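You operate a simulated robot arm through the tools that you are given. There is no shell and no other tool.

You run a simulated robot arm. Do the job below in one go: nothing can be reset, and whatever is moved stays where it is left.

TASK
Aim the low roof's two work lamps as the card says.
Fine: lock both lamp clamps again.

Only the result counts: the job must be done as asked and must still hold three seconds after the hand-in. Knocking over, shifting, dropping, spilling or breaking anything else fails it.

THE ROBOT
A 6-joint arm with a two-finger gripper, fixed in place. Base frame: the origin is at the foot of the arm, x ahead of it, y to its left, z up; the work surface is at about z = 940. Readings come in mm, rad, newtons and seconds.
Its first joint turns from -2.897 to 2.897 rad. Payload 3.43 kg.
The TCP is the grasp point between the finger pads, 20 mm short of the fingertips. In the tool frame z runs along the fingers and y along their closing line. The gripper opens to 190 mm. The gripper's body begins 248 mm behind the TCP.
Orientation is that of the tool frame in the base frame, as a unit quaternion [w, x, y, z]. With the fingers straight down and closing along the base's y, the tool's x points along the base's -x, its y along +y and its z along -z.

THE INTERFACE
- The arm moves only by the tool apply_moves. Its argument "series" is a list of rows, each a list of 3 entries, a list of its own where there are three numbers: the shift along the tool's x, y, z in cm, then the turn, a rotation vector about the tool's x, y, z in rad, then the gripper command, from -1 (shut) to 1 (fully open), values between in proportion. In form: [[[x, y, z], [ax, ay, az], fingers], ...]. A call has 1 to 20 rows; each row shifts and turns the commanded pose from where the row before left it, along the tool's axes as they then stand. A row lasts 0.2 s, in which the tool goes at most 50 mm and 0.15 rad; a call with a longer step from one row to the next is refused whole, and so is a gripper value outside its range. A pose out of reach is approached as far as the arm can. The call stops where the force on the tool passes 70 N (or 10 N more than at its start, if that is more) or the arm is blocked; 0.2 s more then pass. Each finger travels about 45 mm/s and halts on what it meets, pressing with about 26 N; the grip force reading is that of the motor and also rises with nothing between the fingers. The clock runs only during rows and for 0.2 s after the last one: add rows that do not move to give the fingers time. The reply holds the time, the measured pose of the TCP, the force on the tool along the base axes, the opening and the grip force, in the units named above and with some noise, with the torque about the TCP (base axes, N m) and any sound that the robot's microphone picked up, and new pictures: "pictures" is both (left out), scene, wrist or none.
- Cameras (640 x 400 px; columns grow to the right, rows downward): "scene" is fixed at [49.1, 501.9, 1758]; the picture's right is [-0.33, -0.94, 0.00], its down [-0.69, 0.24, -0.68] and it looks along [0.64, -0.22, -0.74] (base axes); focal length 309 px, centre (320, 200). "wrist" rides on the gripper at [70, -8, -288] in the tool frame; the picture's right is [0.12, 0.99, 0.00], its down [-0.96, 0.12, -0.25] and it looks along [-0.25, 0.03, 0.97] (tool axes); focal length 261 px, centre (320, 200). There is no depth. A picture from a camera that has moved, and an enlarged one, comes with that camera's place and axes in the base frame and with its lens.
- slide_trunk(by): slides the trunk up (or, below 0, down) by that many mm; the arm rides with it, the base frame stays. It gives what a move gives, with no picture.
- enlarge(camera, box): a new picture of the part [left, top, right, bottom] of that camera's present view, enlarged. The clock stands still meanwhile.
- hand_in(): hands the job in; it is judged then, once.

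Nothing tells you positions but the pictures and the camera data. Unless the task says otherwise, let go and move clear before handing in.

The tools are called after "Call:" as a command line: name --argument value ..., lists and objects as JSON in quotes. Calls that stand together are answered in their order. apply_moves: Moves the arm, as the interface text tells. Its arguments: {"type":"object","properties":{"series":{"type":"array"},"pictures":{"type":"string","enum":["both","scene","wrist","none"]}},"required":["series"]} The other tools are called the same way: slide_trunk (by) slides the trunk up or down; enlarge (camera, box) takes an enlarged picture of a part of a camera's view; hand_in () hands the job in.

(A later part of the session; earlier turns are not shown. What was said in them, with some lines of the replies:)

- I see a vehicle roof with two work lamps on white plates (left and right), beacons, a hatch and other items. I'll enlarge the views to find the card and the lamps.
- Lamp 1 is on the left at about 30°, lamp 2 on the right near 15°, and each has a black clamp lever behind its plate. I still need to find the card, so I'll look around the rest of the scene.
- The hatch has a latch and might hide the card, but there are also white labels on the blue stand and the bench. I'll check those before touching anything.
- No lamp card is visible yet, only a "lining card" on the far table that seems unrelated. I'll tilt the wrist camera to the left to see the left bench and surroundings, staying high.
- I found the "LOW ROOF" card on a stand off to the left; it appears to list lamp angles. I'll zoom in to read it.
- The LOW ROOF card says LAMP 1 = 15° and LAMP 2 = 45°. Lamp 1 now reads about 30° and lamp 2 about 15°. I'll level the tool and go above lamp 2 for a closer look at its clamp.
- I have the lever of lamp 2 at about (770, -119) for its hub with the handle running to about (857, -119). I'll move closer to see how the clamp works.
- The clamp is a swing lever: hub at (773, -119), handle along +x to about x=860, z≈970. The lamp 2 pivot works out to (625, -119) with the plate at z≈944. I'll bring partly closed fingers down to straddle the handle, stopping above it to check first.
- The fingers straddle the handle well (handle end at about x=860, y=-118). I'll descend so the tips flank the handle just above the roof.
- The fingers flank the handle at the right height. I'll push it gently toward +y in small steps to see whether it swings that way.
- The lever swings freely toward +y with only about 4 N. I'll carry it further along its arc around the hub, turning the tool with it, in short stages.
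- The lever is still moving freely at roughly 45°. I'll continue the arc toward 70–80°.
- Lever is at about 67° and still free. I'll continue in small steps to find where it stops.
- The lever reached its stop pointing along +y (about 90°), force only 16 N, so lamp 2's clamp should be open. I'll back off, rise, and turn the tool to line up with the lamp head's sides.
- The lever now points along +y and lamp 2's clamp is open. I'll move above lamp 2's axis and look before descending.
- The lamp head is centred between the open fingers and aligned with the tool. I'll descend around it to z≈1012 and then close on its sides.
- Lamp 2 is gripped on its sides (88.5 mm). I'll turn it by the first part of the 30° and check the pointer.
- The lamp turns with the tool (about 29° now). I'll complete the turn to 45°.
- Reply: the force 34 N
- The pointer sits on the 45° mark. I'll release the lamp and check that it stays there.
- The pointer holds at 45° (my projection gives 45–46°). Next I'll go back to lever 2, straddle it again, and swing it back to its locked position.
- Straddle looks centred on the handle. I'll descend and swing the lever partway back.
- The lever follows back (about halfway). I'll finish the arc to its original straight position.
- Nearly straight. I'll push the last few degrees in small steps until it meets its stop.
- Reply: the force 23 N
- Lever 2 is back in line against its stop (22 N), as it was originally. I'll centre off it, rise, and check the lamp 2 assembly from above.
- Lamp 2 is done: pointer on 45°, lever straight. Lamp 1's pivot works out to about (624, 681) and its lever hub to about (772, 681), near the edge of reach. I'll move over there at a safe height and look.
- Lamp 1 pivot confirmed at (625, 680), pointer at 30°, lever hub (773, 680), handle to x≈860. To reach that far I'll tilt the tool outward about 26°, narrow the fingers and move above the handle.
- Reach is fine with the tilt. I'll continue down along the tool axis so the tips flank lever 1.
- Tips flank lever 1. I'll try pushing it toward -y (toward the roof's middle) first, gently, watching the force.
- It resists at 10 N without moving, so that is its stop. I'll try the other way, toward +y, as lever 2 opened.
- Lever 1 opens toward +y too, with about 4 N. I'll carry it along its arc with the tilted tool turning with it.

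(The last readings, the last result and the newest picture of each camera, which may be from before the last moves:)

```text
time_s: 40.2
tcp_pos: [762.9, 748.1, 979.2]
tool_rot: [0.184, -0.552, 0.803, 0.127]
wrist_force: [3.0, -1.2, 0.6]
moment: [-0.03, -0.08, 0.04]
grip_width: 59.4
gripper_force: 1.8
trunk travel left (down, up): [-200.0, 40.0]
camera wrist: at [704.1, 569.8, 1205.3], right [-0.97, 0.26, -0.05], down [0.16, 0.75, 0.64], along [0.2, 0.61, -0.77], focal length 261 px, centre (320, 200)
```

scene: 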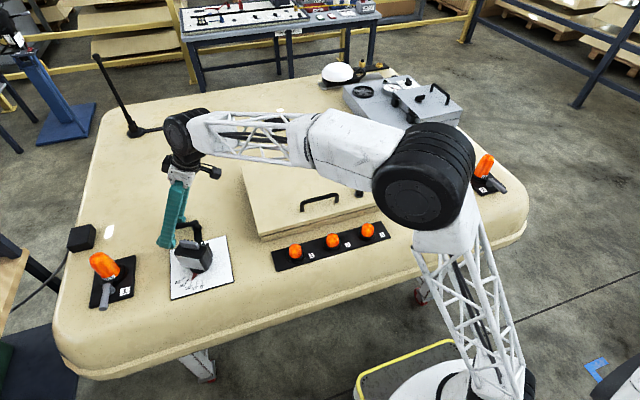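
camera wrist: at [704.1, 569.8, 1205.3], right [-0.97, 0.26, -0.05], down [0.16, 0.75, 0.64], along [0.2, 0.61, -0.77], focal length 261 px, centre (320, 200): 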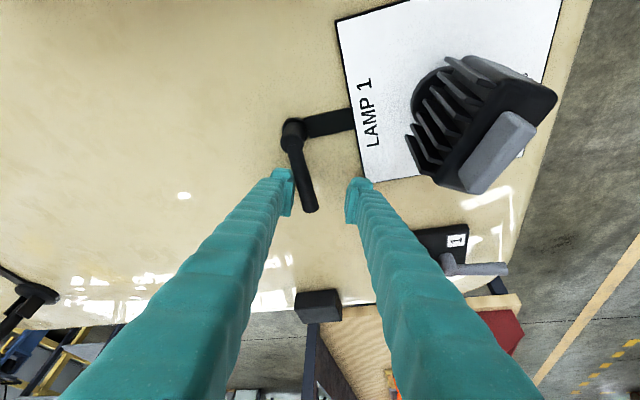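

Call:
apply_moves --series '[[[0.431, 0.79, -0.208], [-0.0653, 0, -0.1351], -0.4], [[0.2, 0.4, -0.1], [0, 0, 0], -0.4], [[0.1, 0.3, -0.05], [0, 0, 0], -0.4]]' --pictures "wrist"

```text
time_s: 41.0
tcp_pos: [750.5, 742.9, 979.2]
tool_rot: [0.176, -0.609, 0.761, 0.14]
wrist_force: [30.8, 7.7, 3.2]
moment: [0.32, -0.34, 1.13]
grip_width: 72.9
gripper_force: 13.8
trunk travel left (down, up): [-200.0, 40.0]
camera wrist: at [717.4, 557.3, 1205.6], right [-0.99, 0.11, -0.05], down [0.05, 0.76, 0.64], along [0.11, 0.63, -0.76], focal length 261 px, centre (320, 200)
```

wrist: 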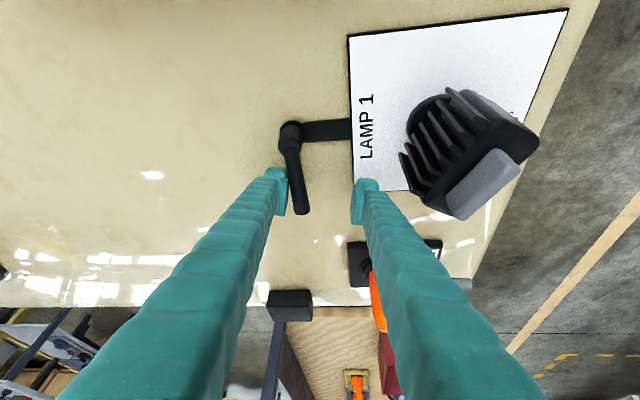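

Lever 1 has hit its open stop at about 90° (31 N). I'll back off, rise straight up, and level the tool.

Call:
apply_moves --series '[[[0, -1.6, 0], [0, 0, 0], -0.4], [[0, -1.6, 0], [0, 0, 0], -0.4], [[-1.96, 0, -4.05], [0, 0, 0], -0.4], [[-1.96, 0, -4.05], [0, 0, 0], -0.4], [[-1.96, 0, -4.05], [0, 0, 0], -0.4], [[-1.96, 0, -4.05], [0, 0, 0], -0.4]]' --pictures "both"

```text
time_s: 42.4
tcp_pos: [778.5, 735.9, 1157.8]
tool_rot: [0.174, -0.61, 0.761, 0.139]
wrist_force: [-0.4, 0.9, -0.7]
moment: [-0.02, 0.03, 0.02]
grip_width: 56.9
gripper_force: 0.0
trunk travel left (down, up): [-200.0, 40.0]
camera wrist: at [747.3, 550.5, 1384.2], right [-0.99, 0.11, -0.05], down [0.05, 0.77, 0.64], along [0.11, 0.63, -0.77], focal length 261 px, centre (320, 200)
```

scene: 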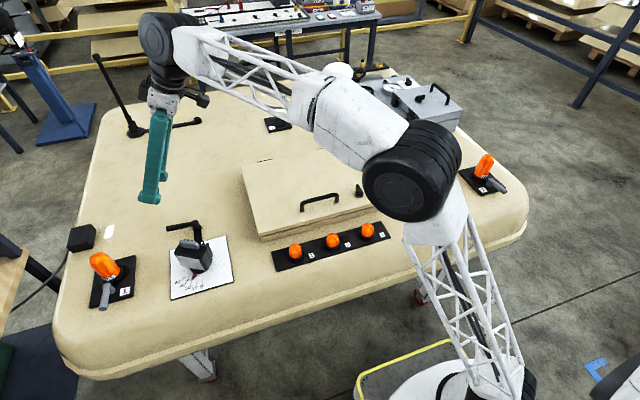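
wrist: 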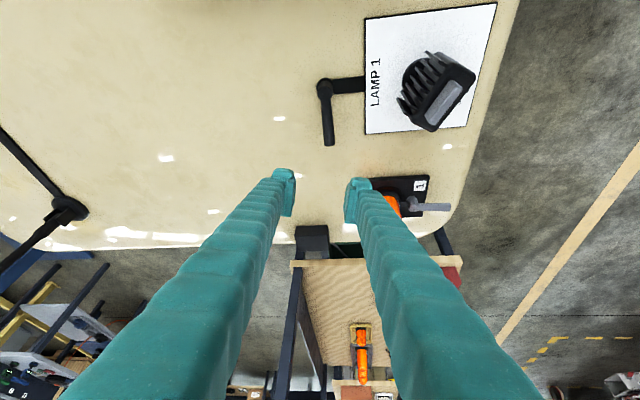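

Lever 1 now points along +y. I'll move above lamp 1's axis, level the tool and turn it to match the lamp's 30° heading with the fingers open.

Call:
apply_moves --series '[[[1.975, 3.44, -0.953], [0, 0, 0], -0.4], [[1.975, 3.44, -0.953], [0, 0, 0], -0.4], [[1.975, 3.44, -0.953], [0, 0, 0], -0.4], [[1.975, 3.44, -0.953], [0, 0, 0], -0.4], [[0, 0, 0], [0, 0.15, 0], -0.4], [[0, 0, 0], [0, 0.15, 0], -0.4], [[0, 0, 0], [0, 0.15, 0], -0.4], [[0, 0, 0], [0, 0, 0.1441], 0.0], [[0, 0, 0], [0, 0, 0.1441], 0.45], [[0, 0, 0], [0, 0, 0.1441], 0.45], [[0, 0, 0], [0, 0, 0.1441], 0.45], [[0, 0, 0], [0, 0, 0.1441], 0.45], [[0, 0, 0], [0, 0, 0.1441], 0.45], [[0, 0, 0], [0, 0, 0.1441], 0.45], [[0, 0, 0], [0, 0, 0.1441], 0.45], [[0, 0, 0], [0, 0, 0.1441], 0.45], [[0, 0, 0], [0, 0, 0.1441], 0.45], [[0, 0, 0], [0, 0, 0.1441], 0.45], [[0, 0, 0], [0, 0, 0.1441], 0.45], [[0, 0, 0], [0, 0, 0.1441], 0.45]]' --pictures "both"

Call:
enlarge --camera "wrist" --box '[255, 100, 385, 240]'

```text
time_s: 46.6
tcp_pos: [626.0, 680.5, 1156.8]
tool_rot: [0.0, 0.259, 0.966, -0.001]
wrist_force: [0.4, -0.2, -0.6]
moment: [-0.01, -0.01, 0.0]
grip_width: 137.9
gripper_force: 0.0
trunk travel left (down, up): [-200.0, 40.0]
camera wrist: at [561.0, 709.6, 1444.0], right [0.39, 0.92, 0.0], down [0.89, -0.38, 0.25], along [0.23, -0.1, -0.97], focal length 261 px, centre (320, 200)
```

scene: 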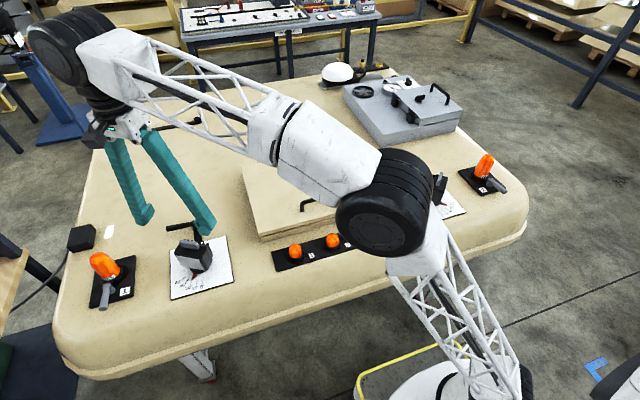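
wrist: 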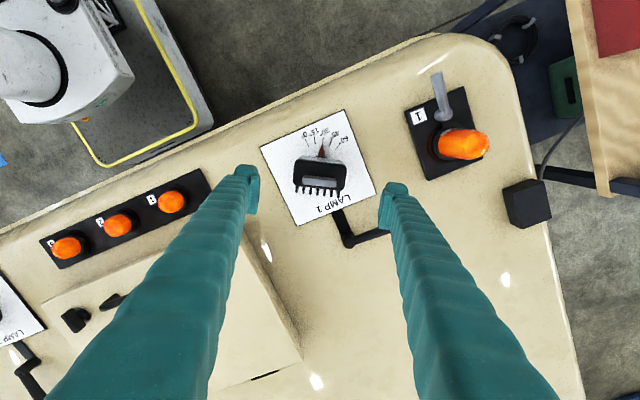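

```text
2.86 times, centred on (320, 170) of wrist
camera zoom: at [561.0, 709.6, 1444.0], right [0.39, 0.92, 0.0], down [0.89, -0.38, 0.25], along [0.23, -0.1, -0.97], focal length 745 px, centre (320, 286)
```

zoom: 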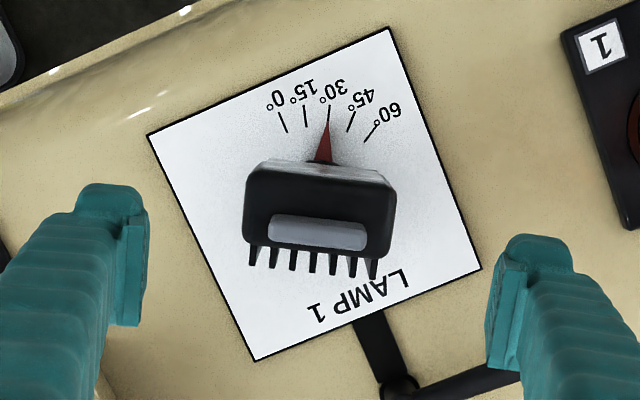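

Aligned with lamp 1 at 30°. I'll descend around it and close on its sides.

Call:
apply_moves --series '[[[0, 0, 3.64], [0, 0, 0], 0.45], [[0, 0, 3.64], [0, 0, 0], 0.45], [[0, 0, 3.64], [0, 0, 0], 0.45], [[0, 0, 3.64], [0, 0, 0], 0.45], [[0, 0, 0], [0, 0, 0], -0.3], [[0, 0, 0], [0, 0, 0], -0.3], [[0, 0, 0], [0, 0, 0], -0.3], [[0, 0, 0], [0, 0, 0], -0.3], [[0, 0, 0], [0, 0, 0], -0.3]]' --pictures "both"

```text
time_s: 48.6
tcp_pos: [625.4, 678.1, 1011.0]
tool_rot: [0.0, 0.258, 0.966, -0.001]
wrist_force: [-1.8, -1.8, -2.4]
moment: [0.14, -0.11, -0.02]
grip_width: 88.5
gripper_force: 45.1
trunk travel left (down, up): [-200.0, 40.0]
camera wrist: at [561.1, 708.0, 1297.6], right [0.39, 0.92, 0.0], down [0.89, -0.38, 0.25], along [0.23, -0.1, -0.97], focal length 261 px, centre (320, 200)
```

scene: 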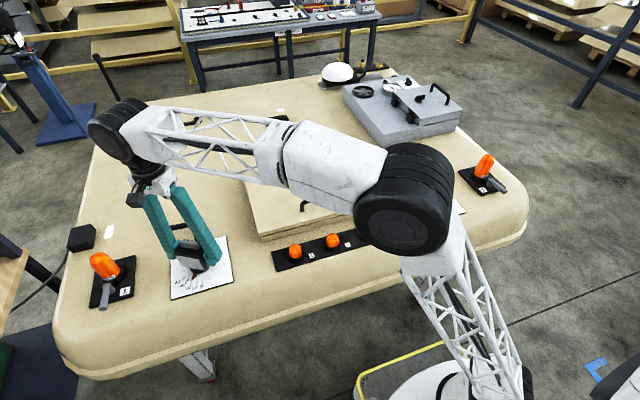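
wrist: 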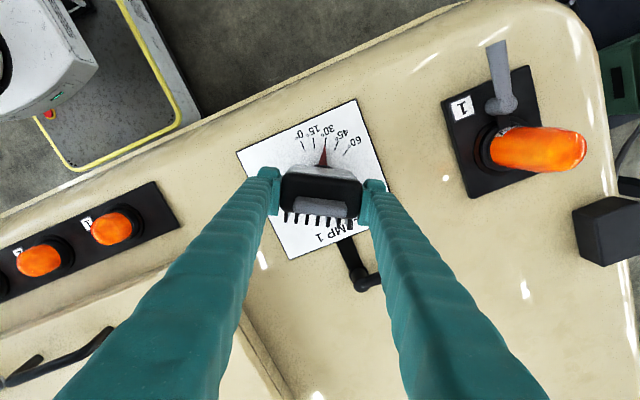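

Gripped (88.5 mm). I'll turn lamp 1 by 15° toward the 15° mark.

Call:
apply_moves --series '[[[0, 0, 0], [0, 0, -0.1], -0.3], [[0, 0, 0], [0, 0, -0.1], -0.3], [[0, 0, 0], [0, 0, -0.0606], -0.3], [[0, 0, 0], [0, 0, 0], -0.3]]' --pictures "wrist"

Call:
enlarge --camera "wrist" --box '[255, 90, 385, 220]'

```text
time_s: 49.6
tcp_pos: [624.5, 678.7, 1011.4]
tool_rot: [0.001, 0.13, 0.991, 0.0]
wrist_force: [-2.4, -4.4, -9.9]
moment: [0.28, -0.08, 0.07]
grip_width: 88.3
gripper_force: 44.5
trunk travel left (down, up): [-200.0, 40.0]
camera wrist: at [556.4, 690.6, 1297.6], right [0.14, 0.99, 0.0], down [0.96, -0.14, 0.25], along [0.24, -0.04, -0.97], focal length 261 px, centre (320, 200)
```

wrist: 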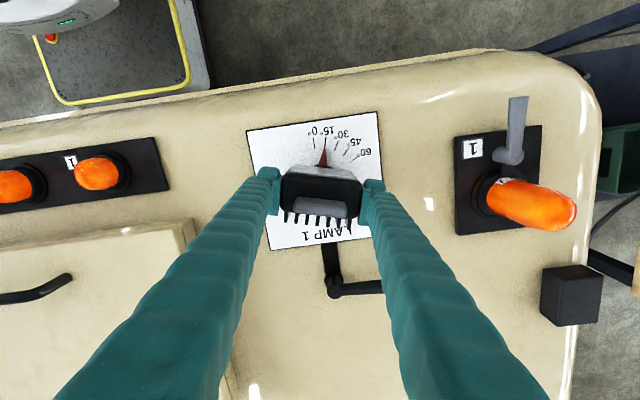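

```text
3.08 times, centred on (320, 155) of wrist
camera zoom: at [556.4, 690.6, 1297.6], right [0.14, 0.99, 0.0], down [0.96, -0.14, 0.25], along [0.24, -0.04, -0.97], focal length 802 px, centre (320, 338)
```

zoom: 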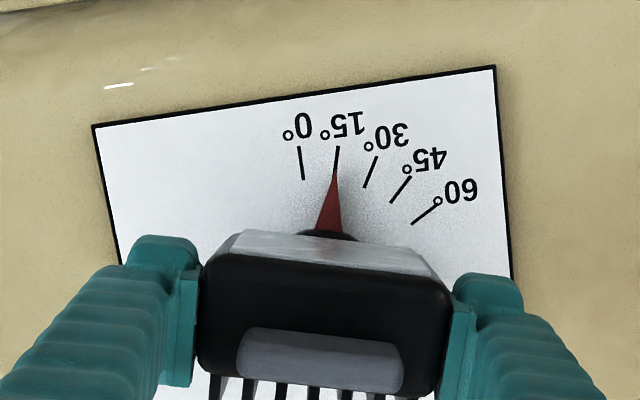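

The pointer is on the 15° mark. I'll open, lift clear, and check again.

Call:
apply_moves --series '[[[0, 0, 0], [0, 0, 0], 0.2], [[0, 0, 0], [0, 0, 0], 0.45], [[0, 0, 0], [0, 0, 0], 0.45], [[0, 0, 0], [0, 0, 0], 0.45], [[0, 0, -3.0], [0, 0, 0], 0.45], [[0, 0, -4.0], [0, 0, 0], 0.45], [[0, 0, -4.0], [0, 0, 0], 0.45], [[0, 0, -3.6], [0, 0, 0], 0.45]]' --pictures "both"

Call:
enlarge --camera "wrist" --box '[255, 100, 385, 240]'

Call:
enlarge --camera "scene" --box '[145, 200, 245, 310]'

```text
time_s: 51.4
tcp_pos: [625.3, 679.3, 1158.4]
tool_rot: [0.0, 0.131, 0.991, 0.0]
wrist_force: [0.7, 0.4, -0.2]
moment: [-0.03, 0.03, 0.04]
grip_width: 137.8
gripper_force: 0.1
trunk travel left (down, up): [-200.0, 40.0]
camera wrist: at [555.6, 690.3, 1445.3], right [0.14, 0.99, 0.0], down [0.96, -0.14, 0.25], along [0.24, -0.04, -0.97], focal length 261 px, centre (320, 200)
```

scene: 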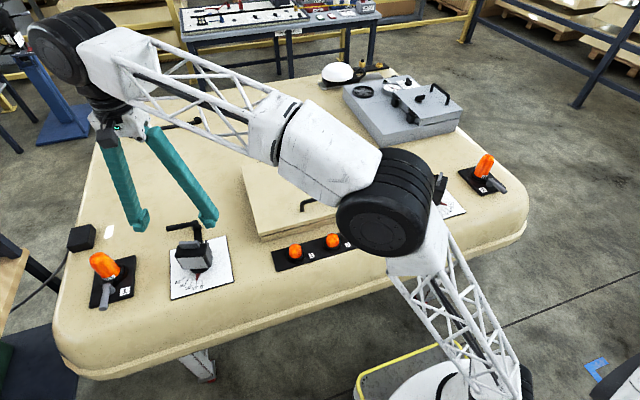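
wrist: 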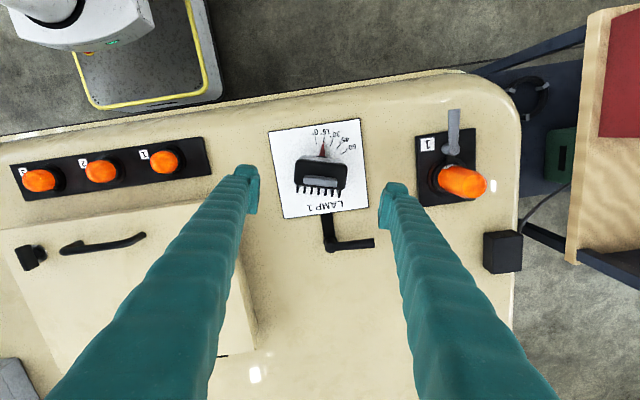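

```text
2.86 times, centred on (320, 170) of wrist
camera zoom: at [555.6, 690.3, 1445.3], right [0.14, 0.99, 0.0], down [0.96, -0.14, 0.25], along [0.24, -0.04, -0.97], focal length 745 px, centre (320, 286)
```

zoom: 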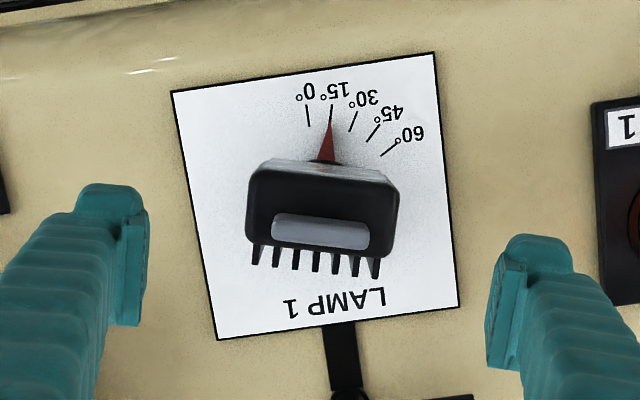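

```text
3.64 times, centred on (195, 255) of scene
camera zoom: at [49.1, 501.9, 1758.0], right [-0.33, -0.94, 0.0], down [-0.69, 0.24, -0.68], along [0.64, -0.22, -0.74], focal length 1122 px, centre (774, 0)
```

zoom: 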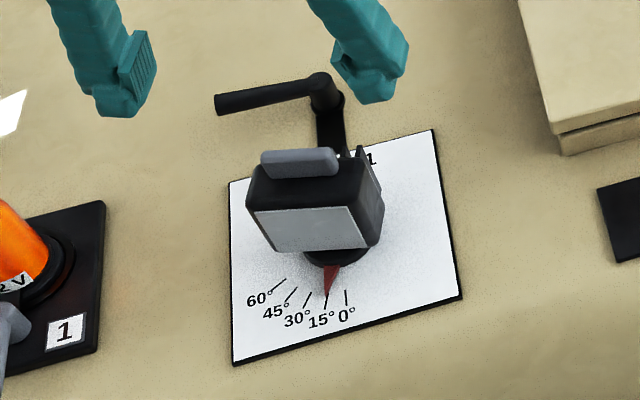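

Lamp 1 holds at 15°. Now I'll retrace to above lever 1 with the same tilted orientation to swing it back to locked.

Call:
apply_moves --series '[[[0, 0, 0], [0, 0, -0.14655], 0.2], [[0, 0, 0], [0, 0, -0.14655], -0.1], [[0, 0, 0], [0, 0, -0.14655], -0.4], [[0, 0, 0], [0, 0, -0.14655], -0.4], [[0, 0, 0], [0, 0, -0.14655], -0.4], [[0, 0, 0], [0, 0, -0.14655], -0.4], [[0, 0, 0], [0, 0, -0.14655], -0.4], [[0, 0, 0], [0, 0, -0.14655], -0.4], [[0, 0, 0], [0, 0, -0.14655], -0.4], [[0, 0, 0], [0, 0, -0.14655], -0.4], [[0, 0, 0], [0, 0, -0.14655], -0.4], [[0, 0, 0], [0, -0.15, 0], -0.4], [[0, 0, 0], [0, -0.15, 0], -0.4], [[0, 0, 0], [0, -0.15, 0], -0.4], [[-2.02, -3.42, 0.978], [0, 0, 0], -0.4], [[-2.02, -3.42, 0.978], [0, 0, 0], -0.4], [[-2.02, -3.42, 0.978], [0, 0, 0], -0.4], [[-2.02, -3.42, 0.978], [0, 0, 0], -0.4]]' --pictures "both"

```text
time_s: 55.2
tcp_pos: [781.2, 738.5, 1158.5]
tool_rot: [0.174, -0.609, 0.761, 0.14]
wrist_force: [-0.3, -0.8, 0.3]
moment: [-0.02, -0.1, -0.05]
grip_width: 57.2
gripper_force: 0.1
trunk travel left (down, up): [-200.0, 40.0]
camera wrist: at [747.5, 553.0, 1385.2], right [-0.99, 0.11, -0.05], down [0.05, 0.77, 0.64], along [0.11, 0.63, -0.77], focal length 261 px, centre (320, 200)
```

scene: 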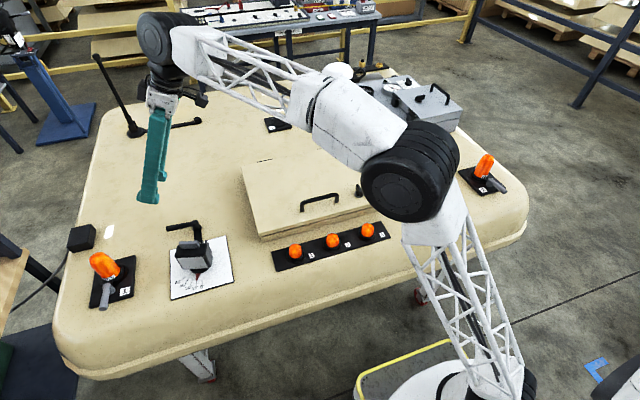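
wrist: 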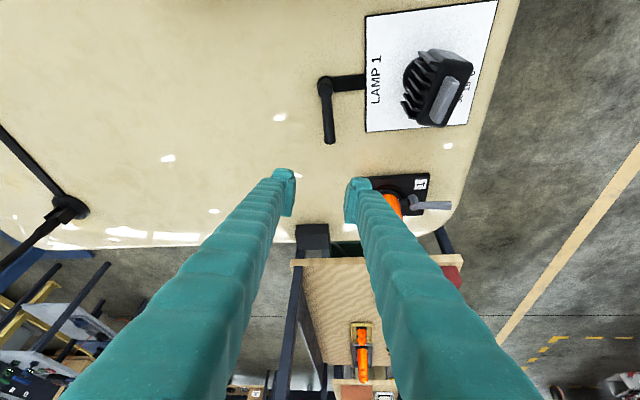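

Call:
apply_moves --series '[[[1.96, 0, 4.05], [0, 0, 0], -0.4], [[1.96, 0, 4.05], [0, 0, 0], -0.4], [[1.5, 0, 3.1], [0, 0, 0], -0.4]]' --pictures "both"

Call:
enlarge --camera "wrist" --box '[260, 70, 400, 230]'

```text
time_s: 56.0
tcp_pos: [777.8, 738.3, 1032.3]
tool_rot: [0.175, -0.61, 0.76, 0.14]
wrist_force: [-0.6, 0.2, 0.3]
moment: [-0.01, -0.05, -0.01]
grip_width: 56.9
gripper_force: 0.0
trunk travel left (down, up): [-200.0, 40.0]
camera wrist: at [745.9, 553.3, 1260.1], right [-0.99, 0.11, -0.05], down [0.05, 0.77, 0.64], along [0.11, 0.63, -0.77], focal length 261 px, centre (320, 200)
```

scene: 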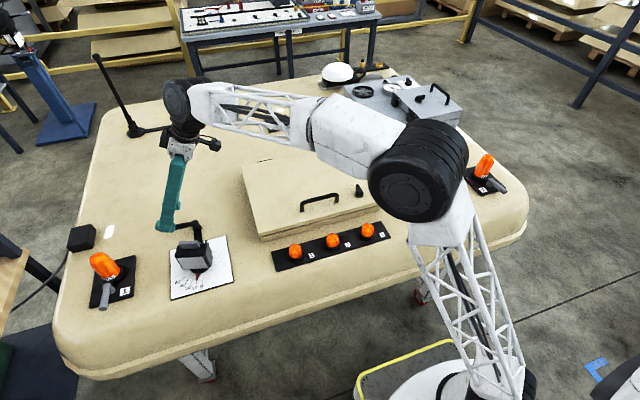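
wrist: 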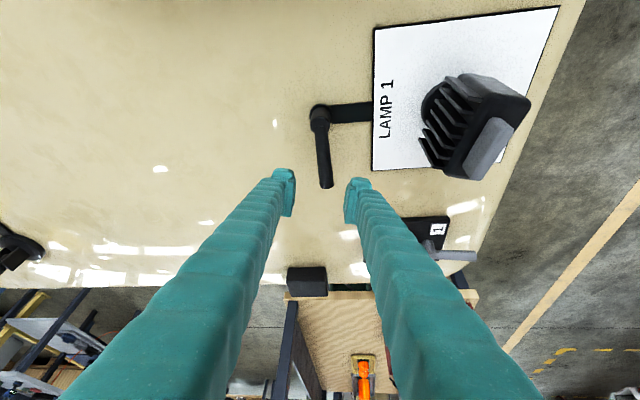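

```text
2.50 times, centred on (330, 150) of wrist
camera zoom: at [745.9, 553.3, 1260.1], right [-0.99, 0.11, -0.05], down [0.05, 0.77, 0.64], along [0.11, 0.63, -0.77], focal length 652 px, centre (295, 325)
```

zoom: 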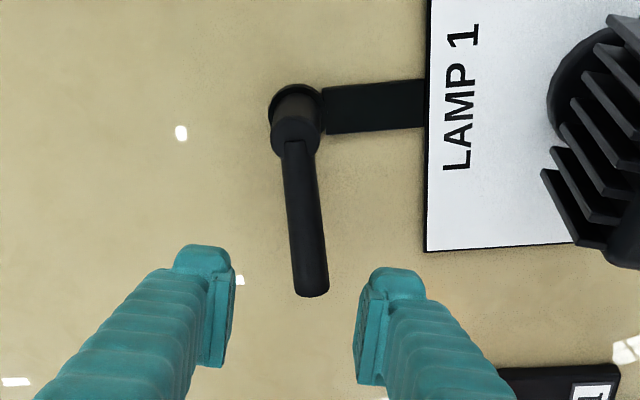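

The handle sits between the fingers. I'll lower the last part and swing lever 1 the first half of the way back.

Call:
apply_moves --series '[[[1.15, 0, 2.39], [0, 0, 0], -0.4], [[1.15, 0, 2.39], [0, 0, 0], -0.4], [[-0.389, -1.38, 0.188], [0, 0, 0], -0.4], [[0.183, -1.06, -0.088], [0.0653, 0, 0.1351], -0.4], [[0.19, -1.058, -0.092], [0.0653, 0, 0.1351], -0.4], [[0.224, -1.053, -0.108], [0.0653, 0, 0.1351], -0.4], [[0.243, -1.044, -0.117], [0.0653, 0, 0.1351], -0.4]]' --pictures "both"

```text
time_s: 57.6
tcp_pos: [826.3, 712.8, 981.4]
tool_rot: [0.208, -0.356, 0.907, 0.081]
wrist_force: [-1.3, 1.8, 0.3]
moment: [0.1, 0.02, 0.04]
grip_width: 58.1
gripper_force: 0.9
trunk travel left (down, up): [-200.0, 40.0]
camera wrist: at [694.4, 579.3, 1208.2], right [-0.75, 0.65, -0.05], down [0.48, 0.6, 0.64], along [0.45, 0.46, -0.77], focal length 261 px, centre (320, 200)
```

scene: 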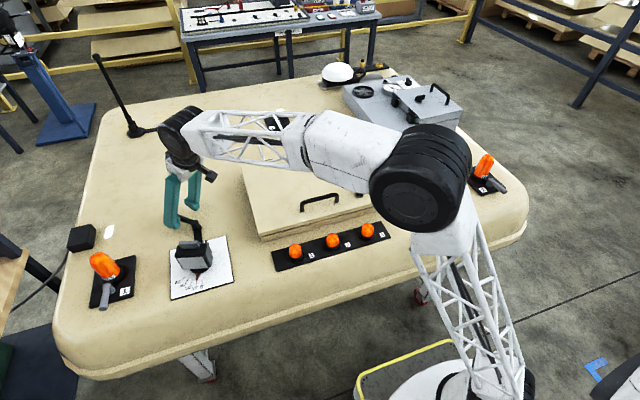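
wrist: 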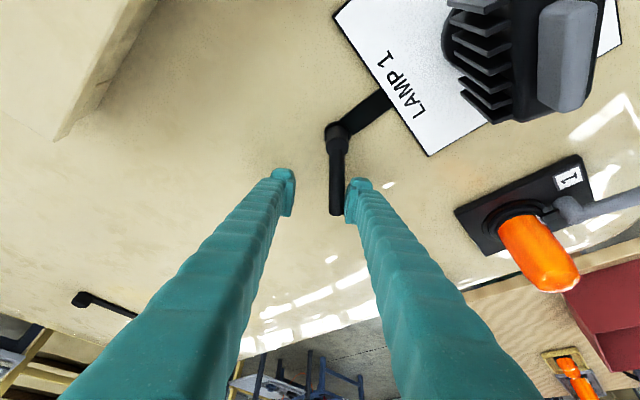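

Lever 1 is following back. I'll continue the arc to straight.

Call:
apply_moves --series '[[[0.272, -1.044, -0.131], [0.0653, 0, 0.1351], -0.4], [[0.294, -1.025, -0.142], [0.0653, 0, 0.1351], -0.4], [[0.275, -0.93, -0.133], [0.0653, 0, 0.1351], -0.4], [[0.275, -0.921, -0.133], [0.0653, 0, 0.1351], -0.4], [[0.216, -0.713, -0.104], [0.0435, 0, 0.09], -0.4]]' --pictures "both"

```text
time_s: 58.8
tcp_pos: [834.2, 667.0, 979.5]
tool_rot: [0.223, -0.024, 0.975, 0.005]
wrist_force: [-0.5, 2.3, 1.2]
moment: [0.04, -0.01, 0.03]
grip_width: 58.6
gripper_force: 0.7
trunk travel left (down, up): [-200.0, 40.0]
camera wrist: at [646.6, 649.5, 1207.2], right [-0.16, 0.99, -0.05], down [0.75, 0.15, 0.64], along [0.64, 0.06, -0.77], focal length 261 px, centre (320, 200)
```

scene: 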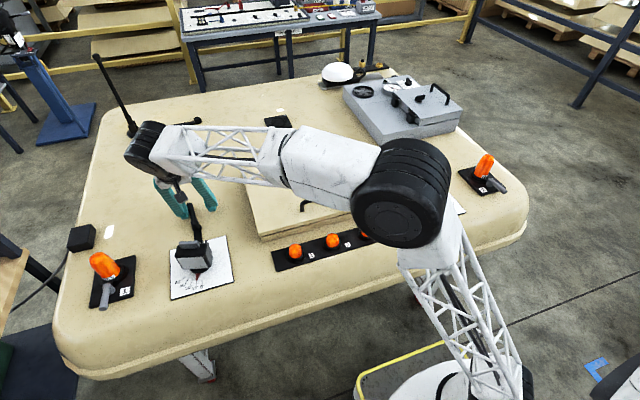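
wrist: 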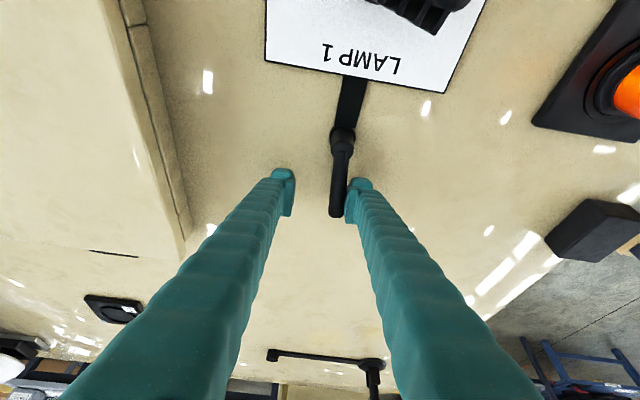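

Call:
apply_moves --series '[[[0.1, -0.522, -0.05], [0.0218, 0, 0.045], -0.4], [[0, -0.4, 0], [0, 0, 0], -0.4], [[0, -0.4, 0], [0, 0, 0], -0.4], [[0, -0.3, 0], [0, 0, 0], -0.4]]' --pictures "both"

Call:
enlarge --camera "wrist" --box '[260, 60, 400, 230]'

```text
time_s: 59.8
tcp_pos: [833.7, 653.4, 979.6]
tool_rot: [0.223, -0.001, 0.975, 0.001]
wrist_force: [3.1, 23.6, 2.0]
moment: [0.25, -0.19, -0.13]
grip_width: 70.2
gripper_force: 11.2
trunk travel left (down, up): [-200.0, 40.0]
camera wrist: at [644.3, 644.3, 1207.2], right [-0.11, 0.99, -0.05], down [0.76, 0.12, 0.64], along [0.64, 0.03, -0.76], focal length 261 px, centre (320, 200)
```

scene: 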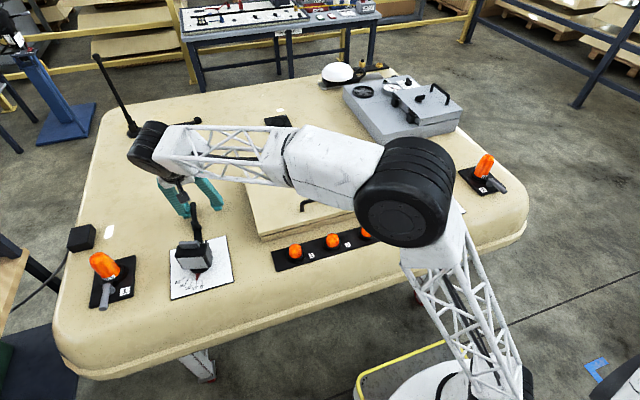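
wrist: 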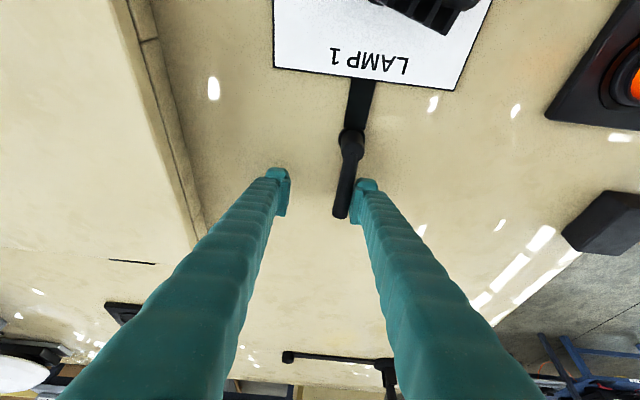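

```text
2.35 times, centred on (330, 145) of wrist
camera zoom: at [644.3, 644.3, 1207.2], right [-0.11, 0.99, -0.05], down [0.76, 0.12, 0.64], along [0.64, 0.03, -0.76], focal length 613 px, centre (296, 329)
```

zoom: 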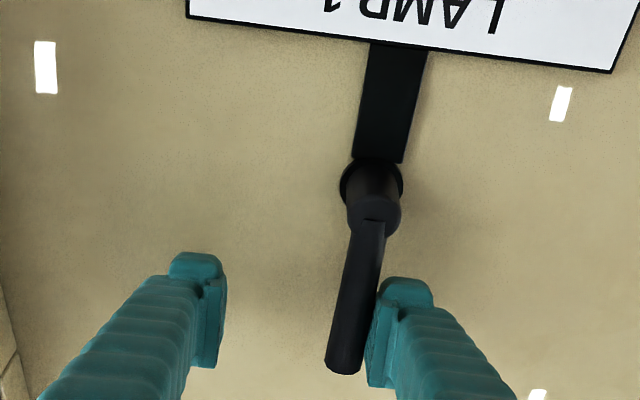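

Lever 1 is back against its locked stop (24 N). I'll centre off it, rise, level the tool and take a final look at both lamps.

Call:
apply_moves --series '[[[0, 1.2, 0], [0, 0, 0], -0.4], [[0, 1.1, 0], [0, 0, 0], -0.4], [[-1.96, 0, -4.05], [0, 0, 0], -0.4], [[-1.96, 0, -4.05], [0, 0, 0], -0.4], [[-1.96, 0, -4.05], [0, 0, 0], -0.4], [[-1.96, 0, -4.05], [0, 0, 0], -0.4], [[-1.0, 0, -2.0], [0, 0, 0], -0.4], [[3.6, 0, -1.74], [0, 0, 0], -0.4], [[3.6, 0, -1.74], [0, 0, 0], -0.4], [[3.6, 0, -1.74], [0, 0, 0], -0.4], [[3.6, 0, -1.74], [0, 0, 0], -0.4], [[0, 0, 0], [0, 0.15, 0], 0.5], [[0, 0, 0], [0, 0.15, 0], 0.8], [[0, 0, 0], [0, 0.15, 0], 0.8], [[0, 0, 0], [0, 0, 0], 0.8], [[0, 0, 0], [0, 0, 0], 0.8], [[0, 0, 0], [0, 0, 0], 0.8]]' --pictures "both"

Call:
enlarge --camera "wrist" --box '[230, 90, 390, 270]'

Call:
enlarge --camera "scene" --box '[145, 190, 245, 310]'

```text
time_s: 63.4
tcp_pos: [673.9, 672.6, 1183.1]
tool_rot: [0.0, 0.0, 1.0, 0.001]
wrist_force: [-0.1, -0.6, -0.9]
moment: [0.0, -0.01, 0.0]
grip_width: 171.2
gripper_force: 0.0
trunk travel left (down, up): [-200.0, 40.0]
camera wrist: at [603.4, 665.7, 1468.9], right [-0.12, 0.99, 0.0], down [0.96, 0.12, 0.25], along [0.25, 0.03, -0.97], focal length 261 px, centre (320, 200)
```

scene: 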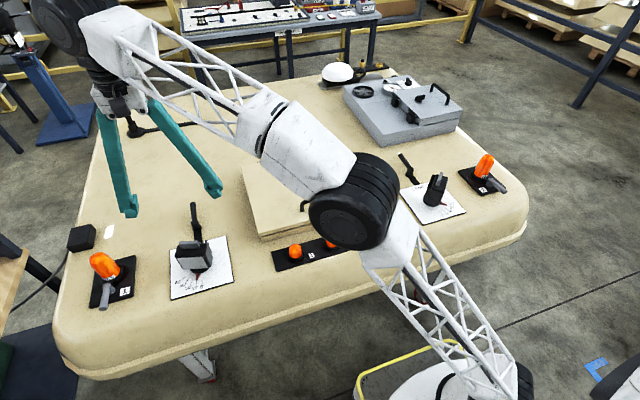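
wrist: 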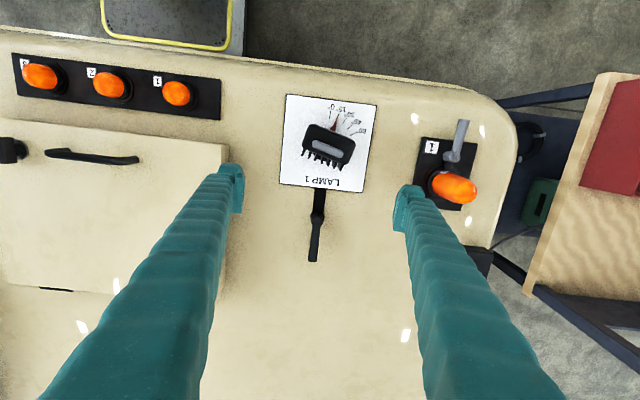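

```text
2.22 times, centred on (310, 180) of wrist
camera zoom: at [603.4, 665.7, 1468.9], right [-0.12, 0.99, 0.0], down [0.96, 0.12, 0.25], along [0.25, 0.03, -0.97], focal length 579 px, centre (342, 244)
```

zoom: 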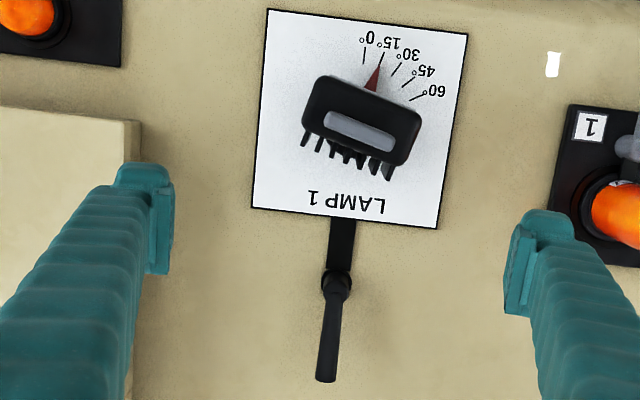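

```text
3.33 times, centred on (195, 250) of scene
camera zoom: at [49.1, 501.9, 1758.0], right [-0.33, -0.94, 0.0], down [-0.69, 0.24, -0.68], along [0.64, -0.22, -0.74], focal length 1029 px, centre (737, 33)
```

zoom: 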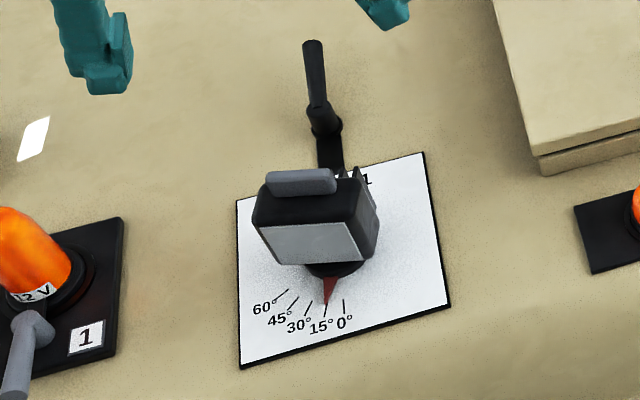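

Both lamps read as intended and both levers are back in line. As a last check I'll move clear and re-read the card more closely before handing in.

Call:
apply_moves --series '[[[1.0, -4.3, -1.8], [0, 0, 0], 0.8], [[1.0, -4.3, -1.8], [0, 0, 0], 0.8], [[1.0, -4.3, -1.8], [0, 0, 0], 0.8], [[1.0, -4.3, -1.8], [0, 0, 0], 0.8], [[1.0, -4.3, -1.8], [0, 0, 0], 0.8], [[1.0, -4.3, -1.8], [0, 0, 0], 0.8], [[0, 0, 0], [-0.15, 0, 0], 0.8], [[0, 0, 0], [-0.15, 0, 0], 0.8], [[0, 0, 0], [-0.15, 0, 0], 0.8], [[0, 0, 0], [-0.15, 0, 0], 0.8], [[0, 0, 0], [-0.15, 0, 0], 0.8]]' --pictures "both"

```text
time_s: 65.8
tcp_pos: [612.8, 415.1, 1290.9]
tool_rot: [0.0, 0.0, 0.93, 0.368]
wrist_force: [-0.2, -0.2, 0.2]
moment: [-0.06, 0.03, 0.0]
grip_width: 171.1
gripper_force: 0.0
trunk travel left (down, up): [-200.0, 40.0]
camera wrist: at [543.1, 214.0, 1494.0], right [-0.12, 0.73, 0.68], down [0.96, -0.08, 0.26], along [0.25, 0.68, -0.69], focal length 261 px, centre (320, 200)
```

scene: 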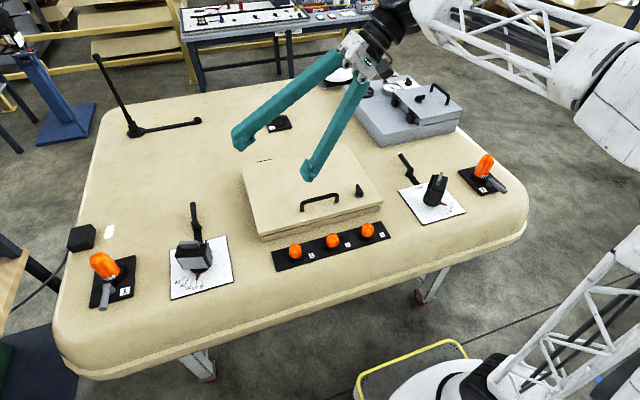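
wrist: 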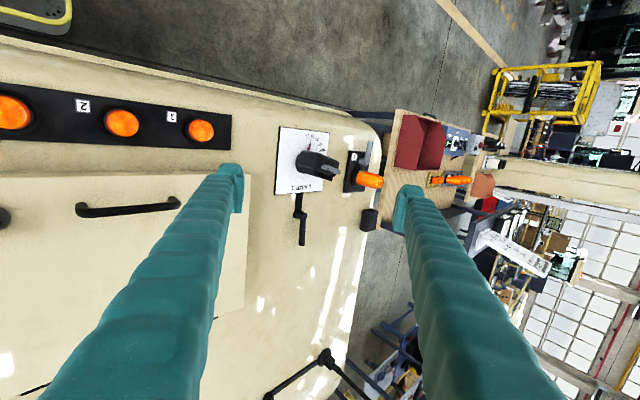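

Call:
enlarge --camera "wrist" --box '[470, 220, 560, 285]'

Call:
enlarge --camera "wrist" --box '[490, 235, 535, 268]'

Call:
enlarge --camera "scene" --box '[385, 145, 475, 225]'

Call:
enlarge --camera "scene" --box '[145, 190, 245, 310]'

```text
6.15 times, centred on (515, 252) of wrist
camera zoom: at [543.1, 214.0, 1494.0], right [-0.12, 0.73, 0.68], down [0.96, -0.08, 0.26], along [0.25, 0.68, -0.69], focal length 1604 px, centre (-880, -123)
```

zoom: 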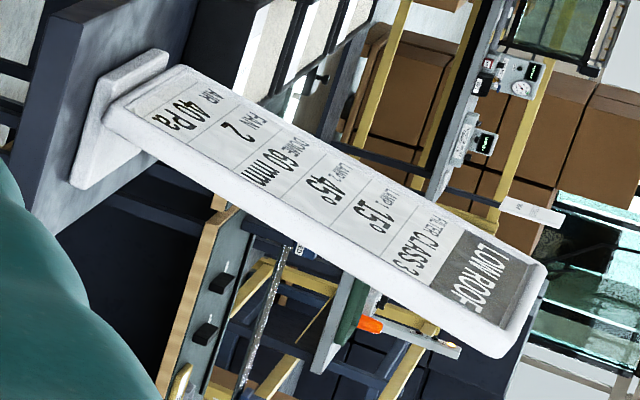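

```text
12.12 times, centred on (512, 252) of wrist
camera zoom: at [543.1, 214.0, 1494.0], right [-0.12, 0.73, 0.68], down [0.96, -0.08, 0.26], along [0.25, 0.68, -0.69], focal length 3159 px, centre (-2013, -424)
```

zoom: 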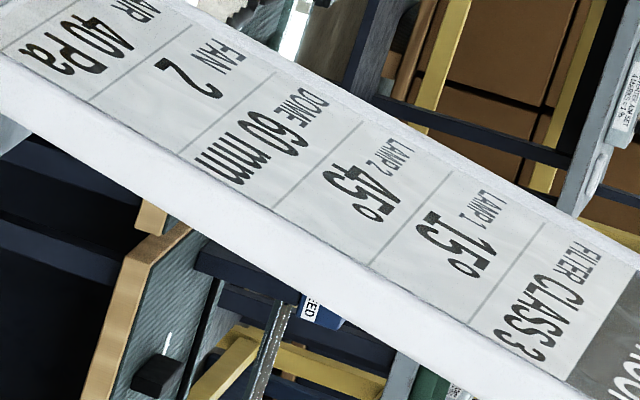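

```text
5.00 times, centred on (430, 185) of scene
camera zoom: at [49.1, 501.9, 1758.0], right [-0.33, -0.94, 0.0], down [-0.69, 0.24, -0.68], along [0.64, -0.22, -0.74], focal length 1543 px, centre (-230, 275)
```

zoom: 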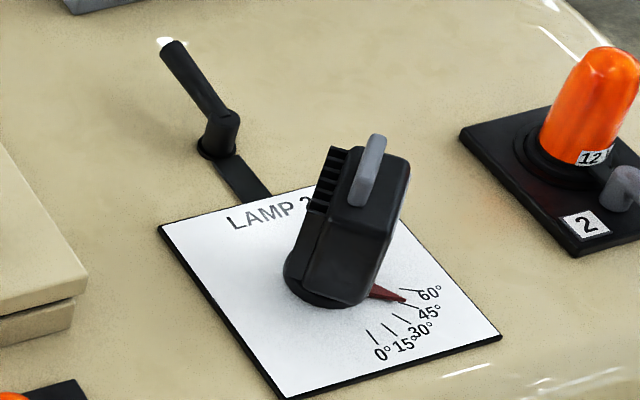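

```text
3.33 times, centred on (195, 250) of scene
camera zoom: at [49.1, 501.9, 1758.0], right [-0.33, -0.94, 0.0], down [-0.69, 0.24, -0.68], along [0.64, -0.22, -0.74], focal length 1029 px, centre (737, 33)
```

zoom: 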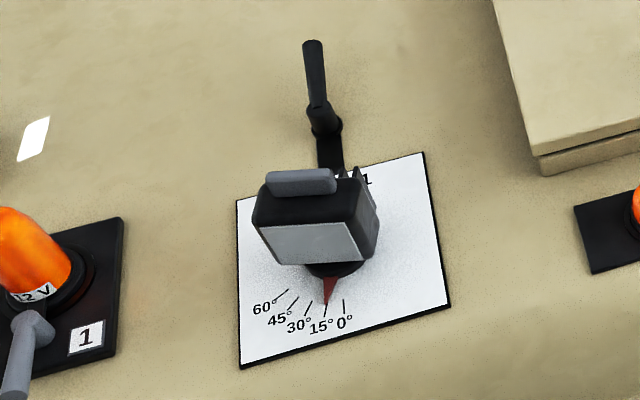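

The close-up confirms the LOW ROOF card: lamp 1 at 15°, lamp 2 at 45°. Both pointers are on those marks, both clamp levers are back at their original in-line stops, and the gripper is empty and clear, so I'm handing in.

Call:
hand_in

```text
The job is handed in.
```

Both work lamps are aimed as the LOW ROOF card says, and I've handed the job in. No verdict came back with the hand-in.

- **Lamp 1:** turned from 30° to 15°. The pointer stayed on the mark after I let go and after I swung the lever back.
- **Lamp 2:** turned from about 15° to 45°. The pointer also stayed on its mark; my estimate from the picture was 45–46°.
- **Clamps:** I opened each by swinging its lever about 90°, then pushed it back until it met its stop (23–24 N). Both levers point the way they did at the start. I took that as locked and did not test it by trying to turn the lamps.

The only things I moved were the two lamps and their levers. The gripper was empty and well above the roof when I handed in.
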